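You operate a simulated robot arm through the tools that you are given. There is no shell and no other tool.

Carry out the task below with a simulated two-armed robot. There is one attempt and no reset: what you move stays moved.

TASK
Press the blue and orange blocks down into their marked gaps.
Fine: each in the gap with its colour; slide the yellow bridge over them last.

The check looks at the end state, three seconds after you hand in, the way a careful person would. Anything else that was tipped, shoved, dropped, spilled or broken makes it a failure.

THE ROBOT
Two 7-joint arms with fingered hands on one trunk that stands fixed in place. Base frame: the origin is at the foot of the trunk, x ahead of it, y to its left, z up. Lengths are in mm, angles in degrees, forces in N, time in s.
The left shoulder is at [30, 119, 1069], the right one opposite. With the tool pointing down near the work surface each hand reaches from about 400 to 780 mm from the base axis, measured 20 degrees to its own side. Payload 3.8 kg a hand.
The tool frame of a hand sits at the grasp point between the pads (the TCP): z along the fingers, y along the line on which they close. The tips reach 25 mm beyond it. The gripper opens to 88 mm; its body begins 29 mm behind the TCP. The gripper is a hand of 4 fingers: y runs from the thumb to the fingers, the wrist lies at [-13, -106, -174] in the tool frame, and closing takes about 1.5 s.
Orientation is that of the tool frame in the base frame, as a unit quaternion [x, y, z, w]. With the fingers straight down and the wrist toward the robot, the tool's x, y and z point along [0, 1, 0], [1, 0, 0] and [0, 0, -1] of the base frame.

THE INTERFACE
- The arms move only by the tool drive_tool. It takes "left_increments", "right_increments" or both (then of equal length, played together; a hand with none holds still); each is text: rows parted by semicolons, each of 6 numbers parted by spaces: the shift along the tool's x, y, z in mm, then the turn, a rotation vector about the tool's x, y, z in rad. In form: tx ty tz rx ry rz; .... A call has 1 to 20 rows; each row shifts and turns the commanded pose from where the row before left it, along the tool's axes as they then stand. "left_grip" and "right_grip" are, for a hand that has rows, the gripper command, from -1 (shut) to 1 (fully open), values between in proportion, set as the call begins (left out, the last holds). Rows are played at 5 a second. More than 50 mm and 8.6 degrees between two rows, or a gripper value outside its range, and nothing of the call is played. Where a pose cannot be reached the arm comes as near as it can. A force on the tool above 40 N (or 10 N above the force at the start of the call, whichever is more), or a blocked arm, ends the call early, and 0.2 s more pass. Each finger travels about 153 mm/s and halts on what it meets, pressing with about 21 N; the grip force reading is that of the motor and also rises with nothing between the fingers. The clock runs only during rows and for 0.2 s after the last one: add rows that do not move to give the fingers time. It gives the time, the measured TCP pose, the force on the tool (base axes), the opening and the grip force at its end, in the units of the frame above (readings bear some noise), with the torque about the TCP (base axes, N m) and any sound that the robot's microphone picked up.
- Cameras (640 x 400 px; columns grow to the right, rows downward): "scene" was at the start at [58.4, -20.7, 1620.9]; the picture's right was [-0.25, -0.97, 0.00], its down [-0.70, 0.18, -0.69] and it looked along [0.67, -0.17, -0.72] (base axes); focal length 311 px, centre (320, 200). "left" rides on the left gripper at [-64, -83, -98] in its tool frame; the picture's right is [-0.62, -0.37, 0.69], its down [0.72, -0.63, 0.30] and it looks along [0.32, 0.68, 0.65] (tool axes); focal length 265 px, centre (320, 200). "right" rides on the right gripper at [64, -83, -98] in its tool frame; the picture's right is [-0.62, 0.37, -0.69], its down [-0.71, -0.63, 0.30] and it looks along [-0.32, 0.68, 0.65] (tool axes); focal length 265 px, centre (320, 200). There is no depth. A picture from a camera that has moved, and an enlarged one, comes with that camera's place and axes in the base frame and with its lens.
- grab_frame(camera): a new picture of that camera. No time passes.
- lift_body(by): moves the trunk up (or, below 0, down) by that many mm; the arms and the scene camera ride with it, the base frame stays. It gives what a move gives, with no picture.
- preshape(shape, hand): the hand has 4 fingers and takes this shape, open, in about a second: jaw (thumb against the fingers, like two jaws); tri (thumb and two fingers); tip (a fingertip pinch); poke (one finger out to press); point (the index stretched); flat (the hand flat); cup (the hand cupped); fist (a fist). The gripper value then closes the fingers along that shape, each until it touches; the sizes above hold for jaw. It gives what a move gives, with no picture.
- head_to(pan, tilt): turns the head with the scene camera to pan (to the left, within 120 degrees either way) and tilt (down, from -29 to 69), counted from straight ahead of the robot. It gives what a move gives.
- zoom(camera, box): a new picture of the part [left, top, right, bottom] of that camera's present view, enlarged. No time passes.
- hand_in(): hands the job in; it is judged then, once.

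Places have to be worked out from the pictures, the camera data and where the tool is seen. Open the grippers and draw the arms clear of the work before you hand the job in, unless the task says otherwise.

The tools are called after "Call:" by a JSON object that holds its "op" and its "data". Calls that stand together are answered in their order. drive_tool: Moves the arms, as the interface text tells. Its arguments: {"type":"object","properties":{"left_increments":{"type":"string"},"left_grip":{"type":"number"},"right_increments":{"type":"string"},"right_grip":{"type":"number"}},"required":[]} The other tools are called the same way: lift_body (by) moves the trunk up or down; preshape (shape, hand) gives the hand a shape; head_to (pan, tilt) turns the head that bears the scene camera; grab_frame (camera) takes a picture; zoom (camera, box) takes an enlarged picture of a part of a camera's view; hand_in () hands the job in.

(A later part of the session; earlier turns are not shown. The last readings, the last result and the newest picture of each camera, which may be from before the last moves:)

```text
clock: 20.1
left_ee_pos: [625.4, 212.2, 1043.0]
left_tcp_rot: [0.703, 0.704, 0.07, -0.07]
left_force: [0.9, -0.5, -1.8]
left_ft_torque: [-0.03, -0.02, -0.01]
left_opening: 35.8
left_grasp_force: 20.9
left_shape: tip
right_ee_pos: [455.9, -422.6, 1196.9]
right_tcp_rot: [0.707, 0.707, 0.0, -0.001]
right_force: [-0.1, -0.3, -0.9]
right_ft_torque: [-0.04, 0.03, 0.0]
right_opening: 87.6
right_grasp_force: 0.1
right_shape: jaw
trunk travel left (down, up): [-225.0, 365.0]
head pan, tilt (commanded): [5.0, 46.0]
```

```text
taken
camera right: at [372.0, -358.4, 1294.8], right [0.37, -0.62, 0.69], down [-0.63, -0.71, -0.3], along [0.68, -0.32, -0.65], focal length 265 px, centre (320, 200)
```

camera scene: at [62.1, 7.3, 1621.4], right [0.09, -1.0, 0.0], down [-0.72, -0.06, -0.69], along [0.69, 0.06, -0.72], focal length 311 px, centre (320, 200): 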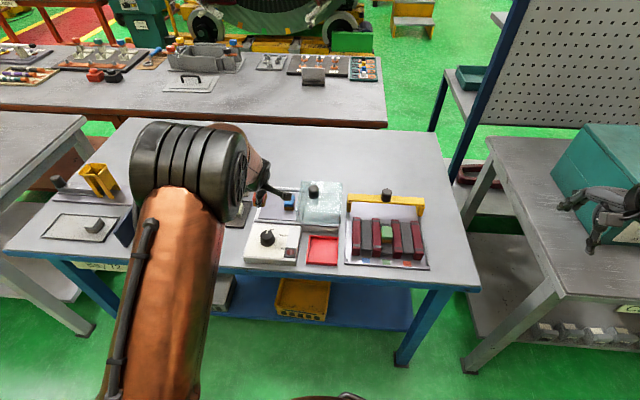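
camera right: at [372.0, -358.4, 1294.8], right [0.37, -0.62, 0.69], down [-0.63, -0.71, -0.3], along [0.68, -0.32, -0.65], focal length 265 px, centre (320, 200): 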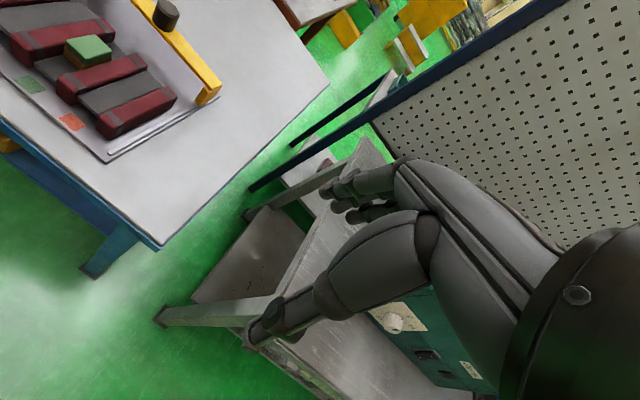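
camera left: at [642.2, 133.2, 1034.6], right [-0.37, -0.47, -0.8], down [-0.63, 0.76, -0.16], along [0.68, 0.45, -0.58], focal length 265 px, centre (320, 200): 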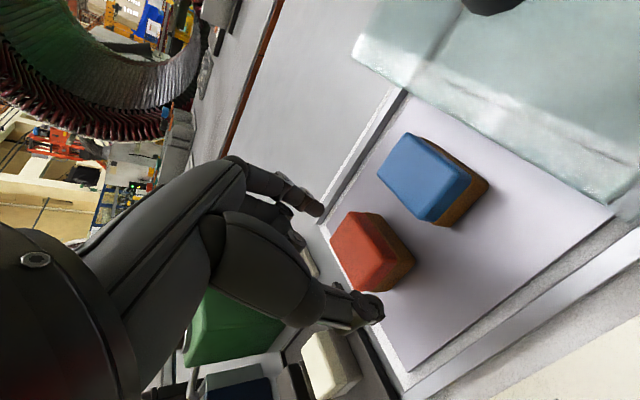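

Next I carry the block sideways toward the board in steps, at z≈1043, watching for arm clearance.

Call:
{"op": "drive_tool", "data": {"left_increments": "-40.2 0 -8.2 0 0 0; -40.2 0 -8.2 0 0 0; -40.2 0 -8.2 0 0 0; -40.2 0 -8.2 0 0 0; -40.2 0 -8.2 0 0 0; -40.2 0 -8.2 0 0 0; 0 0 0 0 0 0"}}

Call:
{"op": "grab_frame", "data": {"camera": "scene"}}

Call:
{"op": "grab_frame", "data": {"camera": "left"}}

```text
clock: 21.7
left_ee_pos: [624.3, -34.3, 1045.1]
left_tcp_rot: [0.704, 0.703, 0.07, -0.07]
left_force: [-1.0, -0.3, -0.5]
left_ft_torque: [-0.02, 0.01, -0.02]
left_opening: 35.8
left_grasp_force: 21.1
left_shape: tip
right_ee_pos: [454.3, -422.5, 1196.6]
right_tcp_rot: [0.708, 0.707, 0.0, 0.0]
right_force: [0.4, 0.2, -0.4]
right_ft_torque: [0.01, 0.01, -0.01]
right_opening: 87.8
right_grasp_force: 0.1
right_shape: jaw
trunk travel left (down, up): [-225.0, 365.0]
head pan, tilt (commanded): [5.0, 46.0]
```

```text
taken
camera scene: at [61.2, 7.3, 1621.5], right [0.09, -1.0, 0.0], down [-0.72, -0.06, -0.69], along [0.69, 0.06, -0.72], focal length 311 px, centre (320, 200)
```

scene: 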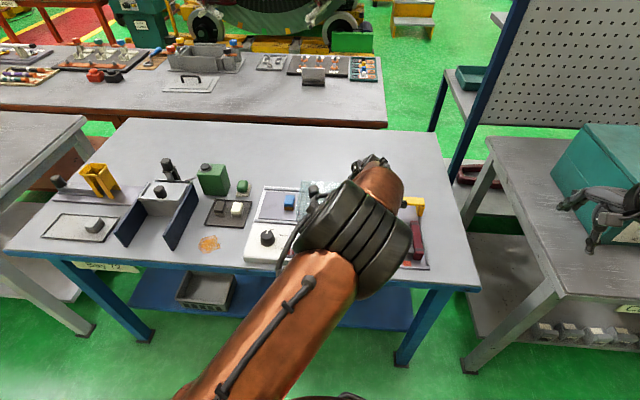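

```text
taken
camera left: at [539.8, -118.0, 1129.3], right [-0.37, -0.47, -0.8], down [-0.63, 0.76, -0.16], along [0.68, 0.45, -0.58], focal length 265 px, centre (320, 200)
```

left: 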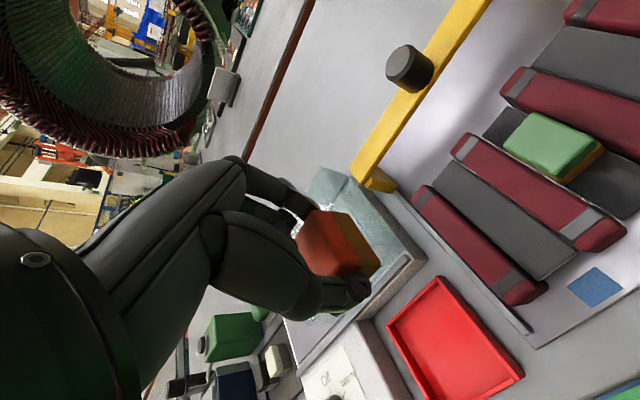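

The block remains held and everything is clear. I'll continue the last 164 mm to y≈−198 and look through the right hand's camera.

Call:
{"op": "drive_tool", "data": {"left_increments": "-40.2 0 -8.2 0 0 0; -40.2 0 -8.2 0 0 0; -40.2 0 -8.2 0 0 0; -40.2 0 -8.2 0 0 0; 0 0 0 0 0 0; 0 0 0 0 0 0"}}

Call:
{"op": "grab_frame", "data": {"camera": "scene"}}

Call:
{"op": "grab_frame", "data": {"camera": "right"}}

Call:
{"op": "grab_frame", "data": {"camera": "left"}}

```text
clock: 23.1
left_ee_pos: [621.9, -195.6, 1044.1]
left_tcp_rot: [0.704, 0.703, 0.07, -0.07]
left_force: [-0.9, -0.6, 0.7]
left_ft_torque: [-0.03, -0.03, 0.01]
left_opening: 35.8
left_grasp_force: 20.6
left_shape: tip
left hand out of reach, approached as far as the arm can: row 4
right_ee_pos: [454.6, -423.5, 1197.6]
right_tcp_rot: [0.707, 0.707, 0.0, 0.001]
right_force: [-0.7, 0.5, -0.2]
right_ft_torque: [-0.03, 0.0, 0.02]
right_opening: 87.4
right_grasp_force: 0.0
right_shape: jaw
trunk travel left (down, up): [-225.0, 365.0]
head pan, tilt (commanded): [5.0, 46.0]
```

```text
taken
camera scene: at [61.5, 6.2, 1621.5], right [0.09, -1.0, 0.0], down [-0.72, -0.06, -0.69], along [0.69, 0.06, -0.72], focal length 311 px, centre (320, 200)
```

scene: 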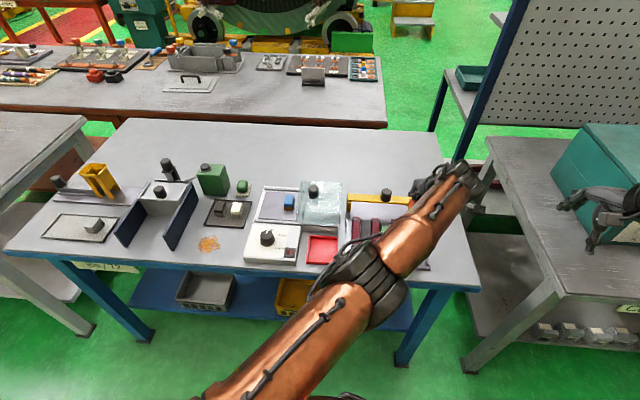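

```text
taken
camera right: at [371.6, -359.1, 1294.6], right [0.37, -0.62, 0.69], down [-0.63, -0.71, -0.3], along [0.68, -0.32, -0.65], focal length 265 px, centre (320, 200)
```

right: 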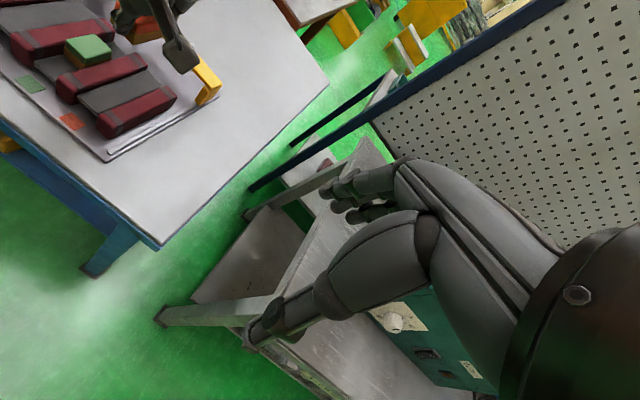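

```text
taken
camera left: at [538.1, -279.8, 1128.9], right [-0.37, -0.47, -0.8], down [-0.63, 0.76, -0.16], along [0.68, 0.45, -0.58], focal length 265 px, centre (320, 200)
```

left: 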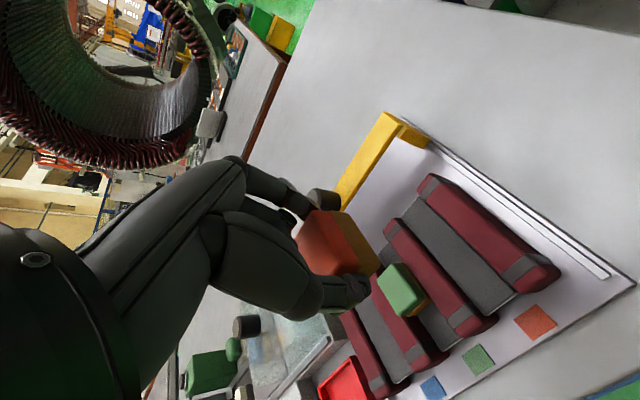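

The last row was just out of reach at this height, so I'll raise the trunk 60 mm to put the shoulder at a better level, then re-sync the pose.

Call:
{"op": "lift_body", "data": {"by": 60}}

Call:
{"op": "drive_tool", "data": {"left_increments": "0 0 0 0 0 0; -7.96 0 39.2 0 0 0; 0 0 0 0 0 0; 0 0 0 0 0 0"}}

Call:
{"op": "grab_frame", "data": {"camera": "left"}}

```text
clock: 24.1
left_ee_pos: [622.4, -196.7, 1105.5]
left_tcp_rot: [0.704, 0.703, 0.069, -0.07]
left_force: [0.9, 0.5, -1.8]
left_ft_torque: [-0.02, 0.02, -0.01]
left_opening: 35.9
left_grasp_force: 21.0
left_shape: tip
right_ee_pos: [454.3, -423.2, 1257.0]
right_tcp_rot: [0.707, 0.707, 0.0, 0.0]
right_force: [0.1, 0.1, -0.4]
right_ft_torque: [-0.01, 0.03, -0.03]
right_opening: 87.6
right_grasp_force: 0.1
right_shape: jaw
trunk travel left (down, up): [-285.0, 305.0]
head pan, tilt (commanded): [5.0, 46.0]
```

```text
clock: 25.1
left_ee_pos: [622.9, -194.9, 1066.4]
left_tcp_rot: [0.704, 0.703, 0.07, -0.07]
left_force: [0.5, -0.4, -0.1]
left_ft_torque: [0.0, -0.03, -0.03]
left_opening: 35.5
left_grasp_force: 20.7
left_shape: tip
right_ee_pos: [454.2, -423.9, 1257.2]
right_tcp_rot: [0.707, 0.707, 0.0, 0.0]
right_force: [-0.1, 0.1, 0.4]
right_ft_torque: [0.01, -0.01, 0.0]
right_opening: 87.5
right_grasp_force: 0.1
right_shape: jaw
trunk travel left (down, up): [-285.0, 305.0]
head pan, tilt (commanded): [5.0, 46.0]
```

```text
taken
camera left: at [537.6, -278.9, 1152.0], right [-0.37, -0.47, -0.8], down [-0.63, 0.76, -0.16], along [0.68, 0.45, -0.58], focal length 265 px, centre (320, 200)
```

left: 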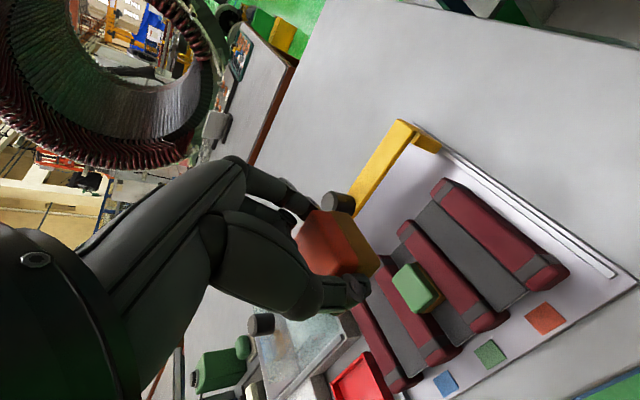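

I'll correct by (+3, −3.4) mm and descend to about TCP z 975 (block bottom ≈945), then check the alignment over the orange gap.

Call:
{"op": "drive_tool", "data": {"left_increments": "-9.3 3 28.7 0 0 0; -5.97 0 29.4 0 0 0; -5.97 0 29.4 0 0 0; 0 0 0 0 0 0; 0 0 0 0 0 0"}}

Call:
{"op": "grab_frame", "data": {"camera": "left"}}

Call:
{"op": "zoom", "data": {"camera": "left", "box": [260, 140, 560, 340]}}

Call:
{"op": "zoom", "data": {"camera": "right", "box": [0, 0, 240, 180]}}

```text
clock: 26.3
left_ee_pos: [608.7, -186.2, 974.4]
left_tcp_rot: [0.704, 0.703, 0.071, -0.07]
left_force: [0.2, 0.2, -0.6]
left_ft_torque: [-0.01, 0.01, -0.02]
left_opening: 35.6
left_grasp_force: 20.2
left_shape: tip
left hand out of reach, approached as far as the arm can: row 1, 3
right_ee_pos: [454.3, -422.9, 1256.4]
right_tcp_rot: [0.708, 0.707, 0.001, 0.001]
right_force: [-0.7, -0.1, -0.1]
right_ft_torque: [0.01, -0.01, 0.0]
right_opening: 87.7
right_grasp_force: 0.0
right_shape: jaw
trunk travel left (down, up): [-285.0, 305.0]
head pan, tilt (commanded): [5.0, 46.0]
```

```text
taken
camera left: at [525.5, -269.7, 1058.2], right [-0.37, -0.47, -0.8], down [-0.63, 0.76, -0.16], along [0.68, 0.45, -0.58], focal length 265 px, centre (320, 200)
```

left: 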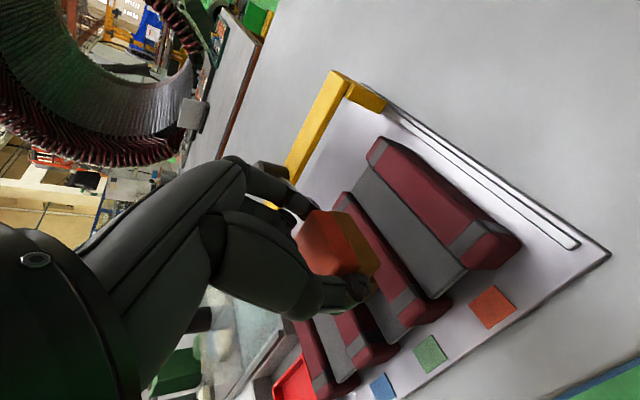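

```text
2.00 times, centred on (410, 240) of left
camera zoom: at [525.5, -269.7, 1058.2], right [-0.37, -0.47, -0.8], down [-0.63, 0.76, -0.16], along [0.68, 0.45, -0.58], focal length 531 px, centre (140, 120)
```

zoom: 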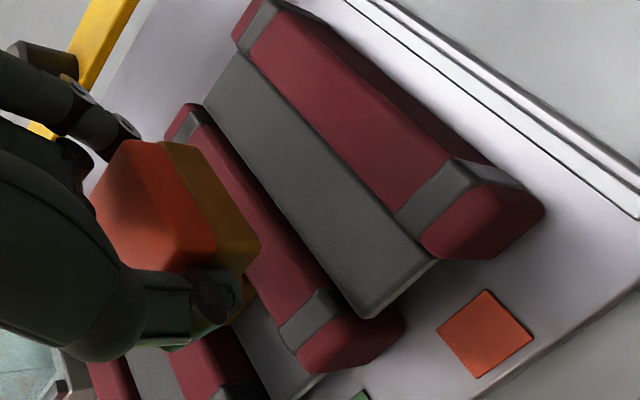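

```text
2.22 times, centred on (120, 90) of right
camera zoom: at [371.5, -358.9, 1354.7], right [0.37, -0.62, 0.69], down [-0.63, -0.71, -0.3], along [0.68, -0.32, -0.65], focal length 590 px, centre (764, 444)
```

zoom: 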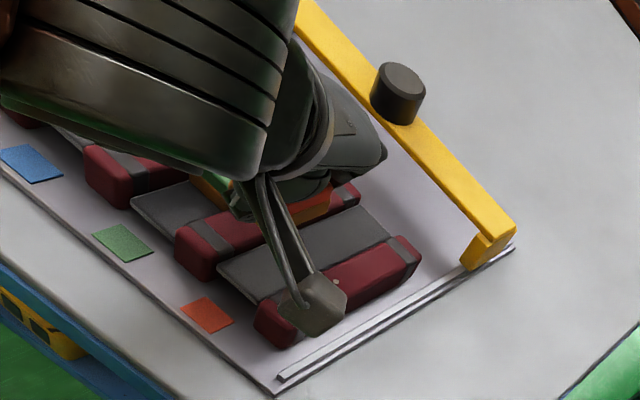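

The left arm's reach limit shows here (TCP stuck at (609,−186)), partly because of the tilt. Before deciding how to place orange, I'll zoom in to see where the curled fingers really are relative to the block.

Call:
{"op": "zoom", "data": {"camera": "left", "box": [230, 150, 400, 310]}}

Call:
{"op": "zoom", "data": {"camera": "right", "box": [50, 30, 170, 110]}}

```text
2.50 times, centred on (315, 230) of left
camera zoom: at [525.5, -269.7, 1058.2], right [-0.37, -0.47, -0.8], down [-0.63, 0.76, -0.16], along [0.68, 0.45, -0.58], focal length 664 px, centre (332, 125)
```

zoom: 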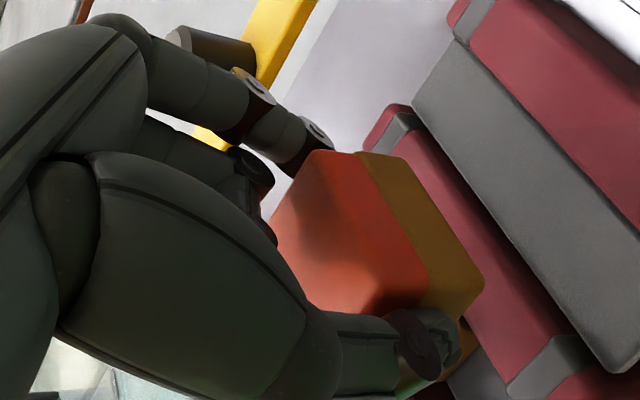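

```text
5.00 times, centred on (110, 70) of right
camera zoom: at [371.5, -358.9, 1354.7], right [0.37, -0.62, 0.69], down [-0.63, -0.71, -0.3], along [0.68, -0.32, -0.65], focal length 1327 px, centre (1370, 850)
```

zoom: 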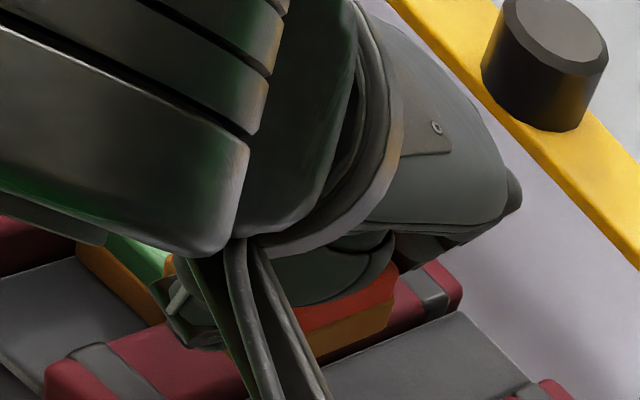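

Gap 3 with the left hand is at its reach limit, and its curled fingers would hang over the green block; the right hand mirrors this and would be ideal there. Plan: rest orange temporarily (unpressed) on the blue-gap pad with the left hand, then have the right hand carry it to the orange gap. I'll move over gap 1 now.

Call:
{"op": "drive_tool", "data": {"left_increments": "37.1 5 -12.9 0 0 0; 37.1 5 -12.9 0 0 0; 37.1 5 -12.9 0 0 0; 0 0 0 0 0 0; 0 0 0 0 0 0"}}

Call:
{"op": "lift_body", "data": {"by": -60}}

Call:
{"op": "grab_frame", "data": {"camera": "left"}}

Call:
{"op": "grab_frame", "data": {"camera": "right"}}

```text
clock: 27.5
left_ee_pos: [623.9, -83.6, 1034.1]
left_tcp_rot: [0.704, 0.703, 0.071, -0.07]
left_force: [0.1, -0.2, -0.3]
left_ft_torque: [0.03, -0.01, -0.01]
left_opening: 35.2
left_grasp_force: 21.1
left_shape: tip
right_ee_pos: [456.1, -423.1, 1256.5]
right_tcp_rot: [0.707, 0.707, 0.0, 0.0]
right_force: [0.1, -0.6, -0.4]
right_ft_torque: [-0.01, -0.05, -0.01]
right_opening: 87.5
right_grasp_force: 0.1
right_shape: jaw
trunk travel left (down, up): [-285.0, 305.0]
head pan, tilt (commanded): [5.0, 46.0]
```

```text
clock: 28.5
left_ee_pos: [624.5, -83.7, 974.7]
left_tcp_rot: [0.704, 0.703, 0.07, -0.07]
left_force: [-0.1, 0.1, -0.4]
left_ft_torque: [0.0, 0.03, 0.0]
left_opening: 35.3
left_grasp_force: 20.6
left_shape: tip
right_ee_pos: [454.9, -422.4, 1197.6]
right_tcp_rot: [0.707, 0.707, 0.0, 0.0]
right_force: [0.4, 0.4, 0.4]
right_ft_torque: [-0.02, -0.02, 0.01]
right_opening: 87.5
right_grasp_force: 0.1
right_shape: jaw
trunk travel left (down, up): [-225.0, 365.0]
head pan, tilt (commanded): [5.0, 46.0]
```

```text
taken
camera left: at [540.5, -168.2, 1058.8], right [-0.37, -0.47, -0.8], down [-0.63, 0.76, -0.16], along [0.68, 0.45, -0.58], focal length 265 px, centre (320, 200)
```

left: 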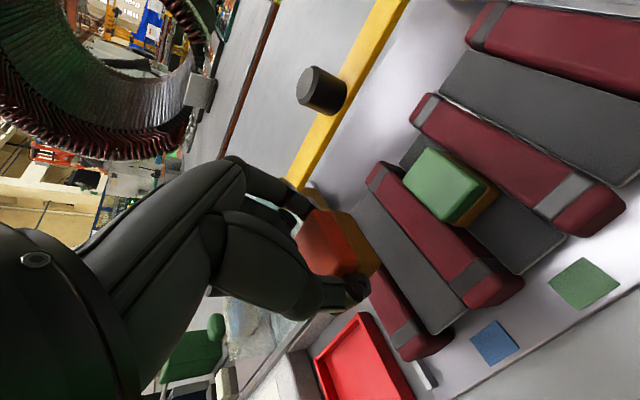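

```text
taken
camera right: at [371.2, -358.7, 1294.9], right [0.37, -0.62, 0.69], down [-0.63, -0.71, -0.3], along [0.68, -0.32, -0.65], focal length 265 px, centre (320, 200)
```

right: 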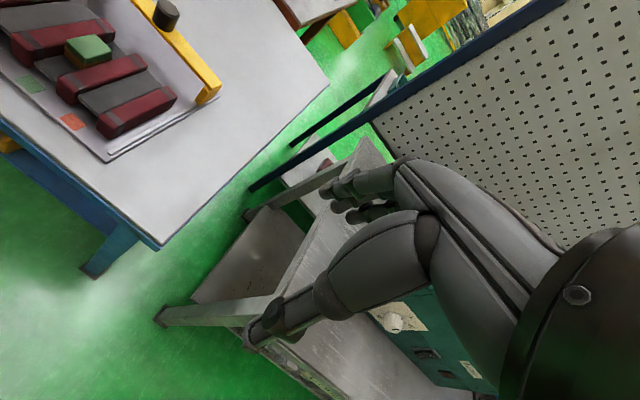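

The camera pose now matches the computed placement for gap 1. I'll verify the gap centre with a zoom before lowering.

Call:
{"op": "zoom", "data": {"camera": "left", "box": [280, 140, 560, 380]}}

Call:
{"op": "zoom", "data": {"camera": "scene", "box": [320, 160, 450, 280]}}

```text
1.67 times, centred on (420, 260) of left
camera zoom: at [540.5, -168.2, 1058.8], right [-0.37, -0.47, -0.8], down [-0.63, 0.76, -0.16], along [0.68, 0.45, -0.58], focal length 442 px, centre (153, 100)
```

zoom: 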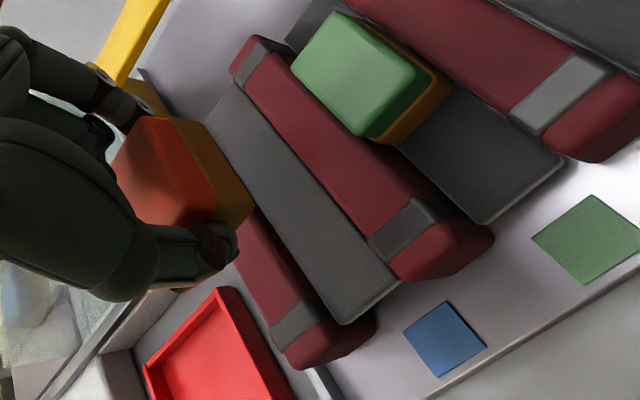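

```text
3.33 times, centred on (385, 220) of scene
camera zoom: at [61.0, 6.6, 1621.6], right [0.09, -1.0, 0.0], down [-0.72, -0.06, -0.69], along [0.69, 0.06, -0.72], focal length 1036 px, centre (103, 133)
```

zoom: 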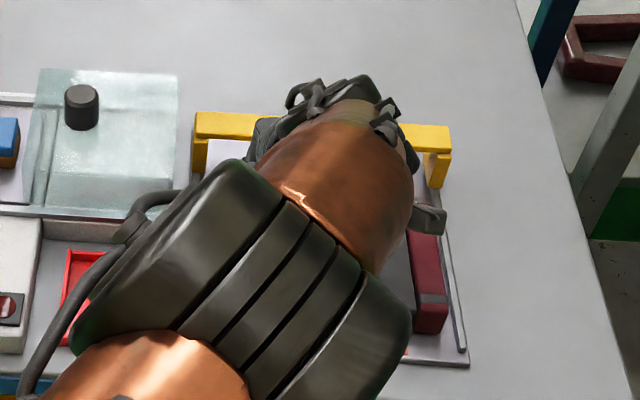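

Gap 1 centre computes to y≈−79.5 to −80 from several views. I'll lower to just above the bars (block bottom ≈917) and compare block and gap directly.

Call:
{"op": "drive_tool", "data": {"left_increments": "-2.8 0 13.7 0 0 0; -2.8 0 13.7 0 0 0; 0 0 0 0 0 0; 0 0 0 0 0 0"}}

Call:
{"op": "zoom", "data": {"camera": "left", "box": [260, 150, 480, 340]}}

```text
clock: 29.5
left_ee_pos: [623.6, -85.1, 945.0]
left_tcp_rot: [0.704, 0.703, 0.071, -0.07]
left_force: [-0.1, 0.4, -0.7]
left_ft_torque: [0.01, 0.0, 0.0]
left_opening: 35.4
left_grasp_force: 21.0
left_shape: tip
right_ee_pos: [455.2, -421.9, 1197.4]
right_tcp_rot: [0.707, 0.707, -0.001, 0.0]
right_force: [-0.1, 0.7, 0.2]
right_ft_torque: [-0.01, -0.03, -0.01]
right_opening: 87.6
right_grasp_force: 0.1
right_shape: jaw
trunk travel left (down, up): [-225.0, 365.0]
head pan, tilt (commanded): [5.0, 46.0]
```

```text
2.11 times, centred on (370, 245) of left
camera zoom: at [540.0, -168.0, 1030.1], right [-0.37, -0.47, -0.8], down [-0.63, 0.76, -0.16], along [0.68, 0.45, -0.58], focal length 559 px, centre (215, 105)
```

zoom: 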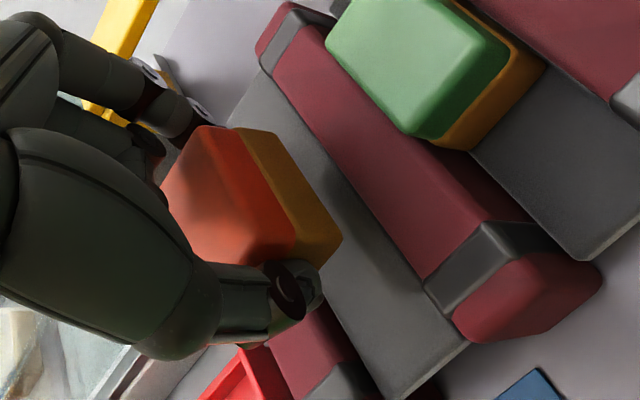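

The block's right-bottom edge measures y≈−94 while the pad's right edge is ≈−96. I'll take a closer zoom from both hand cameras to refine the lateral alignment.

Call:
{"op": "zoom", "data": {"camera": "right", "box": [0, 0, 120, 90]}}

Call:
{"op": "zoom", "data": {"camera": "left", "box": [330, 180, 450, 340]}}

```text
4.44 times, centred on (60, 45) of right
camera zoom: at [371.4, -358.9, 1294.7], right [0.37, -0.62, 0.69], down [-0.63, -0.71, -0.3], along [0.68, -0.32, -0.65], focal length 1180 px, centre (1476, 889)
```

zoom: 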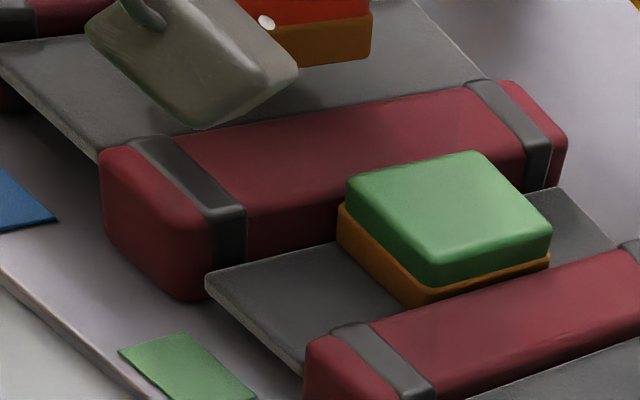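

```text
2.50 times, centred on (390, 260) of left
camera zoom: at [540.0, -168.0, 1030.1], right [-0.37, -0.47, -0.8], down [-0.63, 0.76, -0.16], along [0.68, 0.45, -0.58], focal length 664 px, centre (145, 50)
```

zoom: 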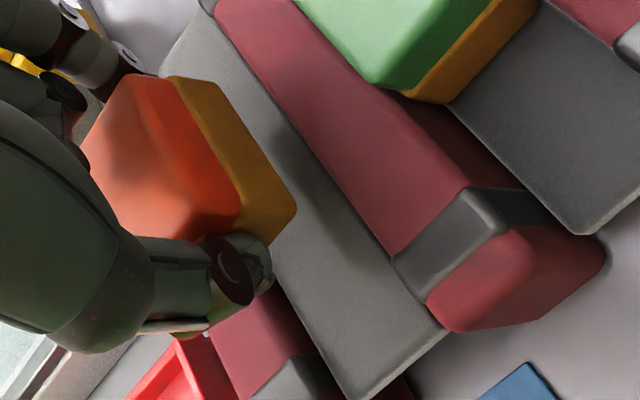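

Both cameras show a thin pad between the bars. I'll nudge 1.2 mm toward −y and lower in small steps, watching the force.

Call:
{"op": "drive_tool", "data": {"left_increments": "-1.8 0 2.7 0 0 0; -0.6 0 2.94 0 0 0; -0.6 0 2.94 0 0 0; 0 0 0 0 0 0"}}

Call:
{"op": "zoom", "data": {"camera": "left", "box": [290, 150, 450, 310]}}

```text
clock: 30.5
left_ee_pos: [623.9, -86.2, 937.5]
left_tcp_rot: [0.704, 0.704, 0.07, -0.069]
left_force: [0.1, 0.3, -1.0]
left_ft_torque: [0.02, 0.04, 0.02]
left_opening: 35.4
left_grasp_force: 21.4
left_shape: tip
right_ee_pos: [454.1, -422.5, 1197.5]
right_tcp_rot: [0.708, 0.707, 0.0, -0.001]
right_force: [0.2, -0.3, -0.3]
right_ft_torque: [0.01, 0.04, 0.03]
right_opening: 87.3
right_grasp_force: 0.1
right_shape: jaw
trunk travel left (down, up): [-225.0, 365.0]
head pan, tilt (commanded): [5.0, 46.0]
```

```text
2.50 times, centred on (370, 230) of left
camera zoom: at [540.5, -169.3, 1022.2], right [-0.37, -0.47, -0.8], down [-0.63, 0.76, -0.16], along [0.68, 0.45, -0.58], focal length 664 px, centre (195, 125)
```

zoom: 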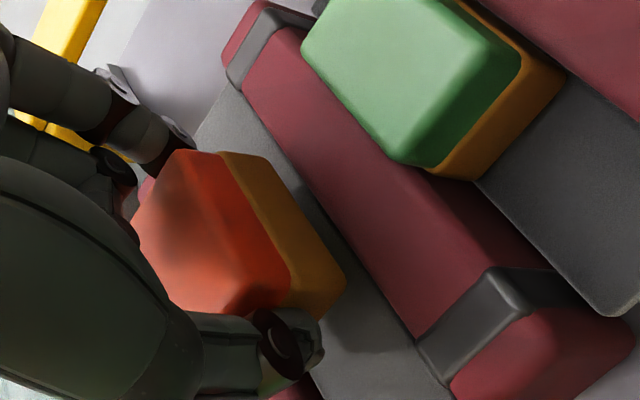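

In the same image, the block's right edge is about 6 mm from bar 2's edge, more than the expected ~3 mm, so the block sits a little left. I'll shift another 2.5 mm toward −y and look again.

Call:
{"op": "drive_tool", "data": {"left_increments": "-2.45 0 -0.5 0 0 0; 0 0 0 0 0 0; 0 0 0 0 0 0"}}

Call:
{"op": "zoom", "data": {"camera": "left", "box": [280, 140, 480, 360]}}

Call:
{"op": "zoom", "data": {"camera": "right", "box": [0, 0, 90, 60]}}

```text
clock: 31.3
left_ee_pos: [625.1, -88.0, 938.5]
left_tcp_rot: [0.703, 0.704, 0.07, -0.07]
left_force: [0.2, 0.0, -0.1]
left_ft_torque: [-0.02, 0.01, 0.02]
left_opening: 35.5
left_grasp_force: 21.5
left_shape: tip
right_ee_pos: [455.1, -422.9, 1196.9]
right_tcp_rot: [0.707, 0.707, 0.0, 0.0]
right_force: [0.2, 0.8, -0.7]
right_ft_torque: [-0.01, -0.01, -0.01]
right_opening: 87.7
right_grasp_force: 0.1
right_shape: jaw
trunk travel left (down, up): [-225.0, 365.0]
head pan, tilt (commanded): [5.0, 46.0]
```

```text
1.82 times, centred on (380, 250) of left
camera zoom: at [540.5, -172.1, 1022.0], right [-0.37, -0.47, -0.8], down [-0.63, 0.76, -0.16], along [0.68, 0.45, -0.58], focal length 483 px, centre (211, 109)
```

zoom: 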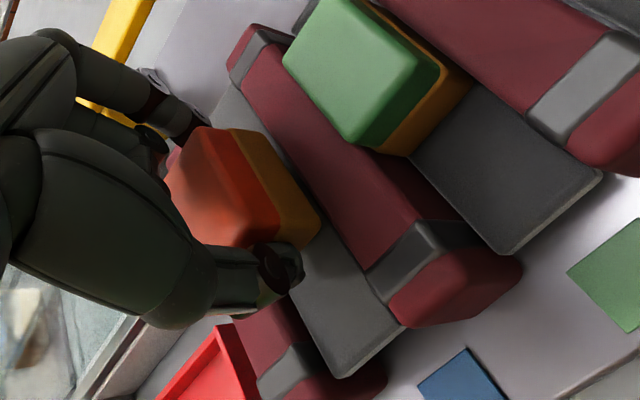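

```text
6.67 times, centred on (45, 30) of right
camera zoom: at [371.3, -358.9, 1294.7], right [0.37, -0.62, 0.69], down [-0.63, -0.71, -0.3], along [0.68, -0.32, -0.65], focal length 1769 px, centre (2153, 1333)
```

zoom: 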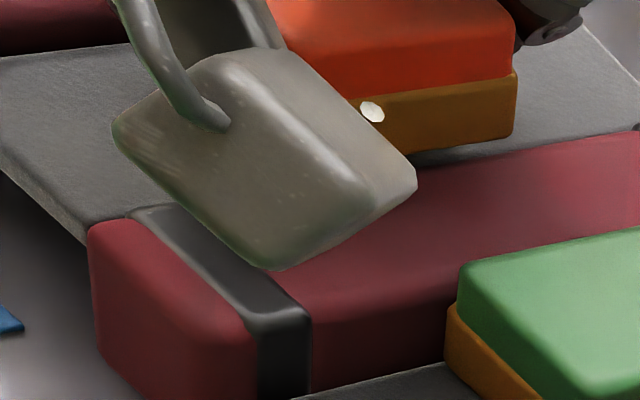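

Pad centre measures y≈−81 and block centre ≈−82.8, leaving several mm to each bar. I'll shift back 1.5 mm and lower in 2 mm steps until the pad takes the block.

Call:
{"op": "drive_tool", "data": {"left_increments": "1.5 0 0.3 0 0 0; -0.4 0 1.96 0 0 0; -0.4 0 1.96 0 0 0; 0 0 0 0 0 0"}}

Call:
{"op": "zoom", "data": {"camera": "left", "box": [280, 140, 480, 360]}}

```text
clock: 32.3
left_ee_pos: [623.2, -86.9, 933.4]
left_tcp_rot: [0.703, 0.704, 0.07, -0.069]
left_force: [0.4, 1.6, 1.9]
left_ft_torque: [0.01, -0.04, 0.02]
left_opening: 35.6
left_grasp_force: 20.8
left_shape: tip
right_ee_pos: [454.8, -422.1, 1197.2]
right_tcp_rot: [0.707, 0.708, 0.0, 0.0]
right_force: [-0.3, 0.2, -0.1]
right_ft_torque: [0.0, 0.01, 0.01]
right_opening: 87.4
right_grasp_force: 0.1
right_shape: jaw
trunk travel left (down, up): [-225.0, 365.0]
head pan, tilt (commanded): [5.0, 46.0]
```

```text
1.82 times, centred on (380, 250) of left
camera zoom: at [540.1, -170.4, 1017.8], right [-0.37, -0.47, -0.8], down [-0.63, 0.76, -0.16], along [0.68, 0.45, -0.58], focal length 483 px, centre (211, 109)
```

zoom: 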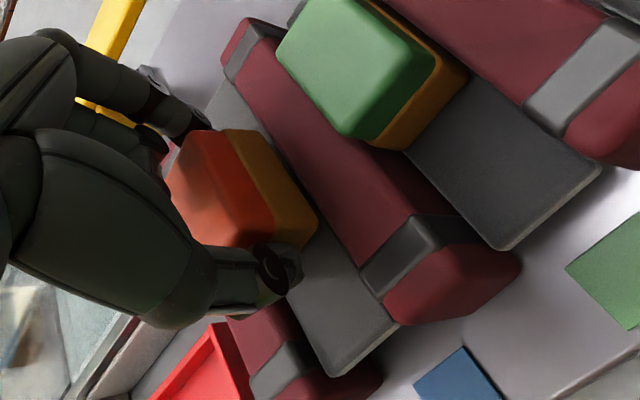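

A slight upward force (1.9 N) suggests first contact with the block bottom near z≈903. I'll continue in 1 mm steps.

Call:
{"op": "drive_tool", "data": {"left_increments": "-0.2 0 0.98 0 0 0; -0.2 0 0.98 0 0 0; 0 0 0 0 0 0"}}

```text
clock: 33.1
left_ee_pos: [625.4, -86.7, 931.3]
left_tcp_rot: [0.704, 0.703, 0.071, -0.07]
left_force: [-0.9, 1.0, 7.1]
left_ft_torque: [-0.04, 0.01, 0.01]
left_opening: 35.5
left_grasp_force: 20.5
left_shape: tip
right_ee_pos: [454.9, -423.1, 1197.3]
right_tcp_rot: [0.707, 0.707, 0.001, 0.0]
right_force: [0.0, -0.3, -0.7]
right_ft_torque: [-0.03, -0.02, -0.01]
right_opening: 87.9
right_grasp_force: 0.0
right_shape: jaw
trunk travel left (down, up): [-225.0, 365.0]
head pan, tilt (commanded): [5.0, 46.0]
```

The pad pushes back with 7 N, so the block is seated on it between the bars. I'll release by opening to about 62 mm and then back straight up.

Call:
{"op": "drive_tool", "data": {"left_increments": "0 0 0 0 0 0; 0 0 0 0 0 0; 0 0 0 0 0 0; 0 0 0 0 0 0", "left_grip": 0.4}}

Call:
{"op": "zoom", "data": {"camera": "left", "box": [240, 120, 480, 360]}}

```text
clock: 34.1
left_ee_pos: [624.9, -87.0, 930.8]
left_tcp_rot: [0.704, 0.703, 0.071, -0.07]
left_force: [-0.5, -0.4, 0.2]
left_ft_torque: [-0.01, -0.03, -0.02]
left_opening: 61.3
left_grasp_force: 0.1
left_shape: tip
right_ee_pos: [455.7, -423.9, 1198.3]
right_tcp_rot: [0.707, 0.707, 0.0, 0.0]
right_force: [0.3, 1.0, 0.3]
right_ft_torque: [0.0, 0.02, -0.02]
right_opening: 87.8
right_grasp_force: 0.1
right_shape: jaw
trunk travel left (down, up): [-225.0, 365.0]
head pan, tilt (commanded): [5.0, 46.0]
```

```text
1.67 times, centred on (360, 240) of left
camera zoom: at [540.8, -170.7, 1015.1], right [-0.37, -0.47, -0.8], down [-0.63, 0.76, -0.16], along [0.68, 0.45, -0.58], focal length 442 px, centre (253, 133)
```

zoom: 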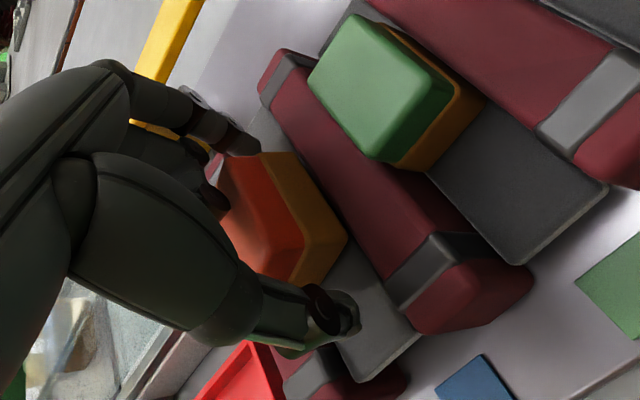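

Released with no residual force. I'll raise the left hand, remove its tilt, and move it back to the left side clear of the right hand's workspace.

Call:
{"op": "drive_tool", "data": {"left_increments": "2 0 -9.8 0 0 0; 4.97 0 -24.5 0 0 0; 7.9 0 -39 0 0 0; 7.9 0 -39 0 0 0; 0 0 0 0 -0.1 0; 0 0 0 0 -0.1 0; 45 0 0 0 0 0; 45 0 0 0 0 0; 45 0 0 0 0 0; 45 0 0 0 0 0; 45 0 0 0 0 0; 45 -10 0 0 0 0; 20 -10 0 0 0 0; 0 0 0 0 0 0"}}

Call:
{"op": "preshape", "data": {"hand": "right", "shape": "tip"}}

Call:
{"op": "grab_frame", "data": {"camera": "scene"}}

Call:
{"op": "zoom", "data": {"camera": "scene", "box": [335, 170, 440, 280]}}

```text
clock: 37.1
left_ee_pos: [605.0, 202.6, 1045.5]
left_tcp_rot: [0.707, 0.707, -0.001, 0.001]
left_force: [-0.9, 1.0, -0.4]
left_ft_torque: [0.01, 0.01, 0.01]
left_opening: 61.3
left_grasp_force: 0.1
left_shape: tip
right_ee_pos: [455.4, -422.9, 1197.1]
right_tcp_rot: [0.707, 0.707, 0.0, 0.0]
right_force: [-0.4, 0.7, -0.2]
right_ft_torque: [0.0, -0.02, 0.01]
right_opening: 87.5
right_grasp_force: 0.1
right_shape: jaw
trunk travel left (down, up): [-225.0, 365.0]
head pan, tilt (commanded): [5.0, 46.0]
```

```text
clock: 38.0
left_ee_pos: [603.3, 202.8, 1044.6]
left_tcp_rot: [0.707, 0.707, -0.001, 0.001]
left_force: [0.6, 0.0, 0.0]
left_ft_torque: [0.03, 0.02, -0.02]
left_opening: 61.2
left_grasp_force: 0.1
left_shape: tip
right_ee_pos: [454.0, -424.3, 1197.0]
right_tcp_rot: [0.707, 0.707, 0.0, 0.0]
right_force: [0.4, 0.1, 0.1]
right_ft_torque: [0.02, 0.02, 0.0]
right_opening: 88.1
right_grasp_force: 0.2
right_shape: tip
trunk travel left (down, up): [-225.0, 365.0]
head pan, tilt (commanded): [5.0, 46.0]
```

```text
taken
camera scene: at [61.1, 6.6, 1621.5], right [0.09, -1.0, 0.0], down [-0.72, -0.06, -0.69], along [0.69, 0.06, -0.72], focal length 311 px, centre (320, 200)
```

scene: 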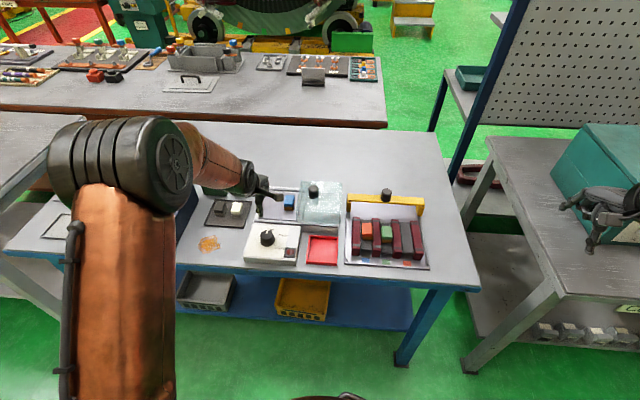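

```text
3.64 times, centred on (388, 225) of scene
camera zoom: at [61.1, 6.6, 1621.5], right [0.09, -1.0, 0.0], down [-0.72, -0.06, -0.69], along [0.69, 0.06, -0.72], focal length 1130 px, centre (74, 109)
```

zoom: 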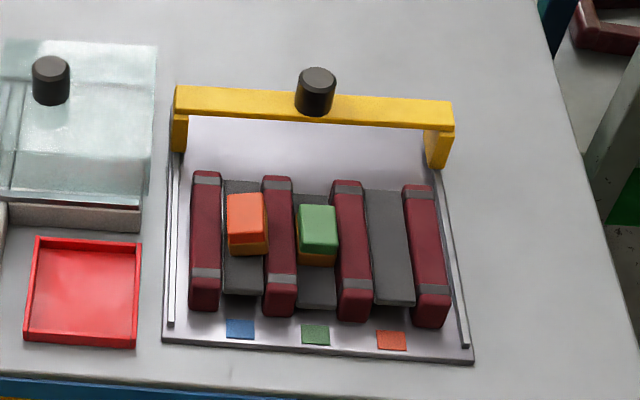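

The orange block rests in the blue gap as a parking spot. I'll zoom tightly on the board to measure the block and gap 3 precisely.

Call:
{"op": "zoom", "data": {"camera": "scene", "box": [348, 210, 428, 270]}}

Call:
{"op": "grab_frame", "data": {"camera": "right"}}

Call:
{"op": "zoom", "data": {"camera": "right", "box": [0, 0, 220, 165]}}

```text
6.67 times, centred on (388, 240) of scene
camera zoom: at [61.1, 6.6, 1621.5], right [0.09, -1.0, 0.0], down [-0.72, -0.06, -0.69], along [0.69, 0.06, -0.72], focal length 2072 px, centre (-133, -67)
```

zoom: 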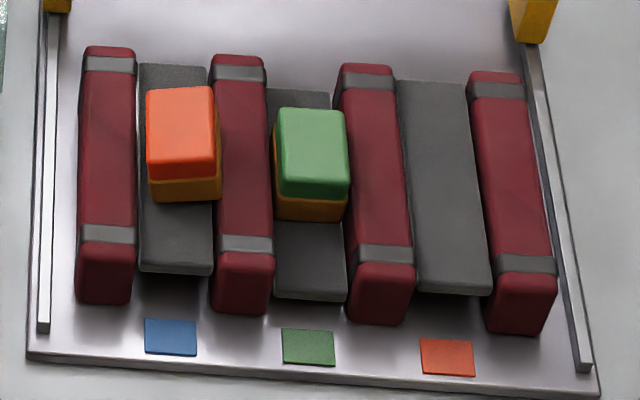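

```text
taken
camera right: at [371.3, -358.7, 1294.8], right [0.37, -0.62, 0.69], down [-0.63, -0.71, -0.3], along [0.68, -0.32, -0.65], focal length 265 px, centre (320, 200)
```

right: 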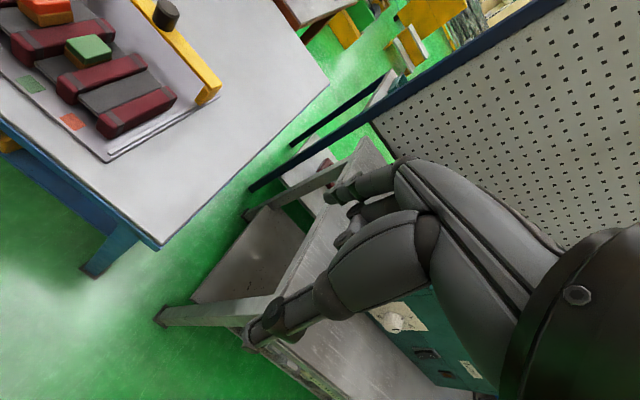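

```text
2.42 times, centred on (110, 82) of right
camera zoom: at [371.3, -358.7, 1294.8], right [0.37, -0.62, 0.69], down [-0.63, -0.71, -0.3], along [0.68, -0.32, -0.65], focal length 643 px, centre (829, 485)
```

zoom: 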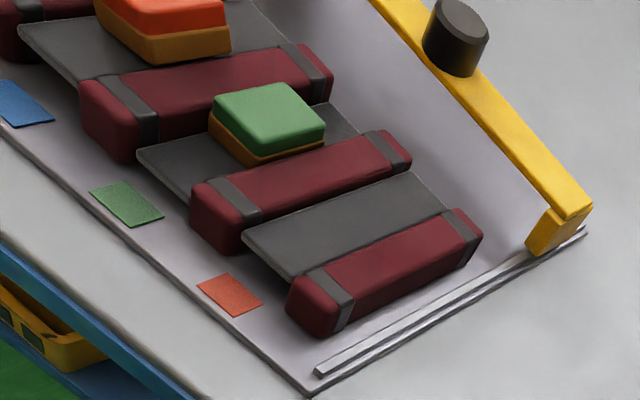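

Scene measurements: gap centres ≈ −77.8/−134.7/−191.6 in this view (pitch 57), with parked orange at y≈−79 and its top ≈928. Now I bring the right hand (tip shape, 61 mm opening) above the parked orange block.

Call:
{"op": "drive_tool", "data": {"right_increments": "34.5 17 19.7 0 0 0; 34.5 17 19.7 0 0 0; 34.5 17 19.7 0 0 0; 34.5 17 19.7 0 0 0; 34.5 17 19.7 0 0 0; 34.5 17 19.7 0 0 0; 34.5 17 19.7 0 0 0; 34.5 17 19.7 0 0 0; 34.5 17 19.7 0 0 0; 34.5 17 19.7 0 0 0; 0 0 0 0 -0.1 0; 0 0 0 0 -0.1 0; 0 0 0 0 0 0", "right_grip": 0.4}}

Call:
{"op": "grab_frame", "data": {"camera": "right"}}

Call:
{"op": "grab_frame", "data": {"camera": "scene"}}

```text
clock: 40.8
left_ee_pos: [603.9, 200.8, 1046.2]
left_tcp_rot: [0.708, 0.706, -0.001, 0.001]
left_force: [0.0, -0.6, 0.1]
left_ft_torque: [0.02, 0.0, 0.0]
left_opening: 61.1
left_grasp_force: 0.1
left_shape: tip
right_ee_pos: [625.5, -78.6, 1001.0]
right_tcp_rot: [0.704, 0.703, -0.071, 0.07]
right_force: [0.3, -0.8, -0.9]
right_ft_torque: [0.02, 0.03, 0.01]
right_opening: 61.8
right_grasp_force: 0.1
right_shape: tip
trunk travel left (down, up): [-225.0, 365.0]
head pan, tilt (commanded): [5.0, 46.0]
```

```text
taken
camera right: at [541.4, 3.8, 1083.2], right [0.37, -0.47, 0.8], down [-0.63, -0.76, -0.16], along [0.68, -0.45, -0.58], focal length 265 px, centre (320, 200)
```

right: 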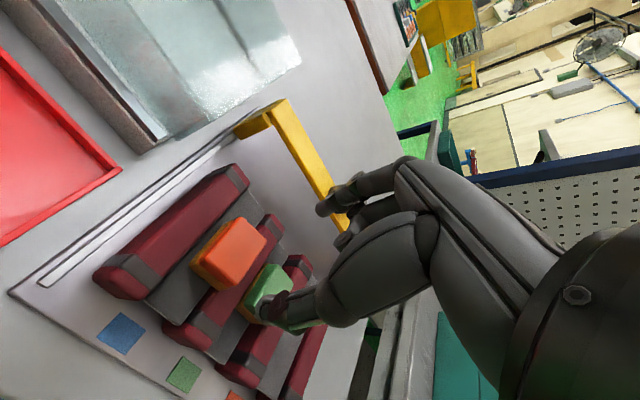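

```text
taken
camera scene: at [61.1, 6.2, 1621.5], right [0.09, -1.0, 0.0], down [-0.72, -0.06, -0.69], along [0.69, 0.06, -0.72], focal length 311 px, centre (320, 200)
```

scene: 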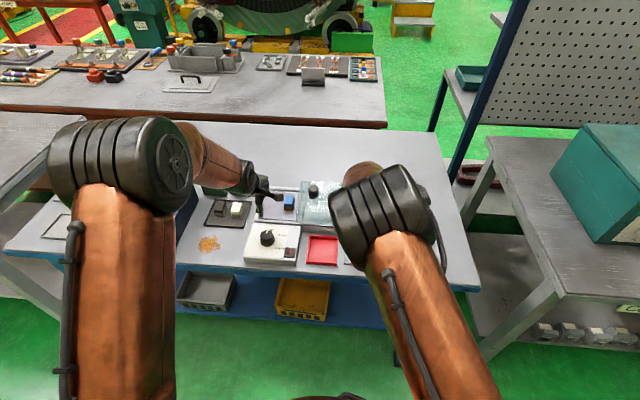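

The right hand is in place above orange at (625.5,−78.6,1001) with the −y side tilted up. I'll zoom its camera to measure the block relative to the fingers.

Call:
{"op": "zoom", "data": {"camera": "right", "box": [160, 140, 420, 360]}}

```text
1.82 times, centred on (290, 250) of right
camera zoom: at [541.4, 3.8, 1083.2], right [0.37, -0.47, 0.8], down [-0.63, -0.76, -0.16], along [0.68, -0.45, -0.58], focal length 483 px, centre (374, 109)
```

zoom: 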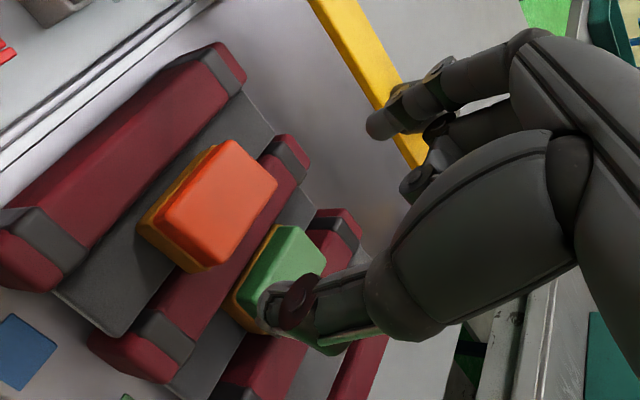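

In the right camera's frame the fingertips are about 5 mm too far in −y relative to the block. I'll shift +4.5 mm in y and descend to z≈956 to re-check.

Call:
{"op": "drive_tool", "data": {"right_increments": "4.4 0 -0.9 0 0 0; 4.48 0 22 0 0 0; 4.48 0 22 0 0 0; 0 0 0 0 0 0"}}

Call:
{"op": "zoom", "data": {"camera": "right", "box": [160, 140, 420, 360]}}

Call:
{"op": "zoom", "data": {"camera": "left", "box": [400, 0, 640, 200]}}

```text
clock: 41.8
left_ee_pos: [603.9, 203.4, 1045.2]
left_tcp_rot: [0.707, 0.707, -0.001, 0.0]
left_force: [-0.5, -0.2, -0.4]
left_ft_torque: [0.0, 0.02, -0.01]
left_opening: 61.2
left_grasp_force: 0.1
left_shape: tip
right_ee_pos: [624.8, -73.4, 956.3]
right_tcp_rot: [0.703, 0.704, -0.071, 0.071]
right_force: [0.4, 0.9, -0.1]
right_ft_torque: [0.01, 0.0, 0.03]
right_opening: 61.9
right_grasp_force: 0.1
right_shape: tip
trunk travel left (down, up): [-225.0, 365.0]
head pan, tilt (commanded): [5.0, 46.0]
```

```text
1.82 times, centred on (290, 250) of right
camera zoom: at [540.3, 8.6, 1037.9], right [0.37, -0.47, 0.8], down [-0.63, -0.76, -0.16], along [0.68, -0.45, -0.58], focal length 483 px, centre (374, 109)
```

zoom: 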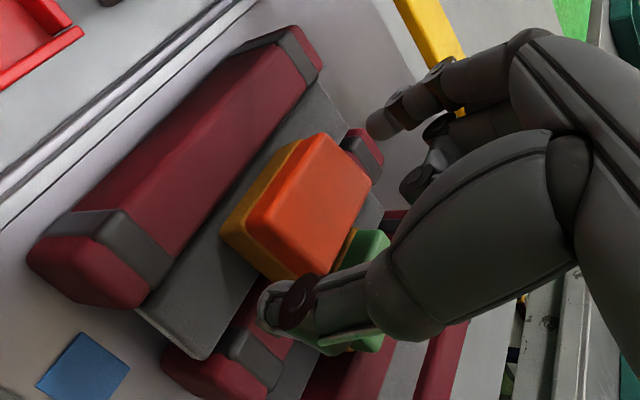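

```text
2.00 times, centred on (520, 100) of left
camera zoom: at [520.2, 137.4, 1144.9], right [-0.37, -0.62, -0.69], down [-0.63, 0.71, -0.31], along [0.68, 0.32, -0.65], focal length 531 px, centre (-80, 400)
```

zoom: 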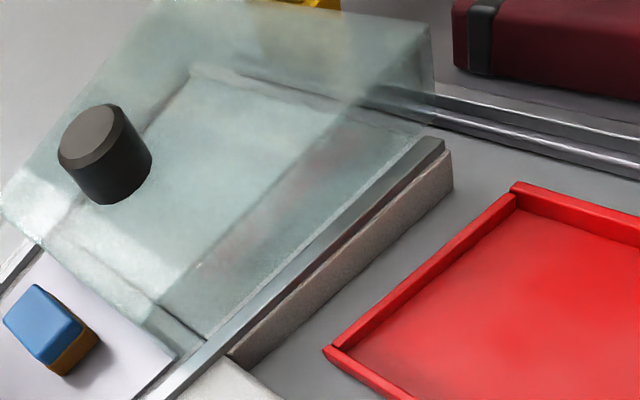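

Estimates of the block centre relative to the fingers average out to within about 2 mm. I'll nudge +1.5 mm in y, descend to TCP z≈934 (tips ~6 mm above the pad), and look before closing.

Call:
{"op": "drive_tool", "data": {"right_increments": "3.5 0 9.6 0 0 0; 2.4 0 12 0 0 0; 0 0 0 0 0 0; 0 0 0 0 0 0"}}

Call:
{"op": "zoom", "data": {"camera": "right", "box": [200, 140, 420, 340]}}

```text
clock: 42.8
left_ee_pos: [604.2, 203.3, 1045.6]
left_tcp_rot: [0.707, 0.707, 0.0, 0.001]
left_force: [-0.3, 0.2, 0.3]
left_ft_torque: [-0.03, 0.0, -0.04]
left_opening: 61.2
left_grasp_force: 0.0
left_shape: tip
right_ee_pos: [625.9, -73.8, 933.5]
right_tcp_rot: [0.703, 0.704, -0.071, 0.071]
right_force: [-0.7, -0.3, -0.7]
right_ft_torque: [0.03, 0.0, 0.02]
right_opening: 61.9
right_grasp_force: 0.2
right_shape: tip
trunk travel left (down, up): [-225.0, 365.0]
head pan, tilt (commanded): [5.0, 46.0]
```

```text
2.00 times, centred on (310, 240) of right
camera zoom: at [542.3, 10.0, 1015.2], right [0.37, -0.47, 0.8], down [-0.63, -0.76, -0.16], along [0.68, -0.45, -0.58], focal length 531 px, centre (340, 120)
```

zoom: 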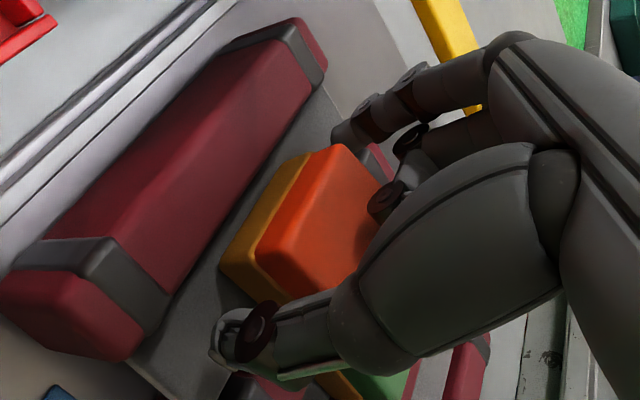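

The fingers straddle the block in the mirror image of the successful left grasp. I'll close the right pinch.

Call:
{"op": "drive_tool", "data": {"right_increments": "0 0 0 0 0 0; 0 0 0 0 0 0; 0 0 0 0 0 0; 0 0 0 0 0 0; 0 0 0 0 0 0; 0 0 0 0 0 0; 0 0 0 0 0 0", "right_grip": -1}}

Call:
{"op": "zoom", "data": {"camera": "right", "box": [200, 140, 420, 340]}}

```text
clock: 44.4
left_ee_pos: [605.3, 203.0, 1045.4]
left_tcp_rot: [0.707, 0.707, -0.001, 0.001]
left_force: [0.0, -0.2, -0.3]
left_ft_torque: [0.03, -0.01, 0.0]
left_opening: 61.2
left_grasp_force: 0.0
left_shape: tip
right_ee_pos: [625.7, -71.5, 931.3]
right_tcp_rot: [0.704, 0.703, -0.07, 0.072]
right_force: [0.9, -0.1, 0.0]
right_ft_torque: [0.0, 0.01, 0.01]
right_opening: 35.7
right_grasp_force: 21.6
right_shape: tip
trunk travel left (down, up): [-225.0, 365.0]
head pan, tilt (commanded): [5.0, 46.0]
```

```text
2.00 times, centred on (310, 240) of right
camera zoom: at [542.2, 10.0, 1015.3], right [0.37, -0.47, 0.8], down [-0.63, -0.76, -0.16], along [0.68, -0.45, -0.58], focal length 531 px, centre (340, 120)
```

zoom: 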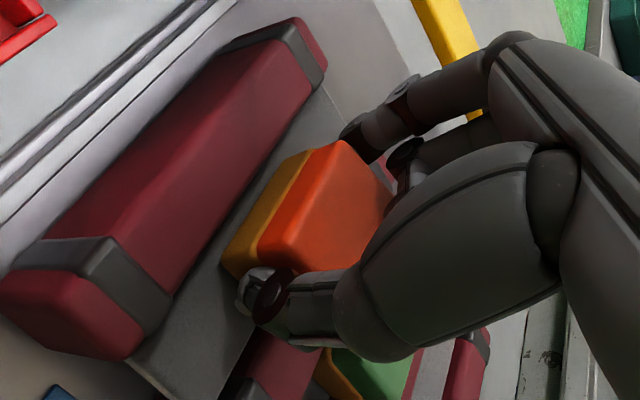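

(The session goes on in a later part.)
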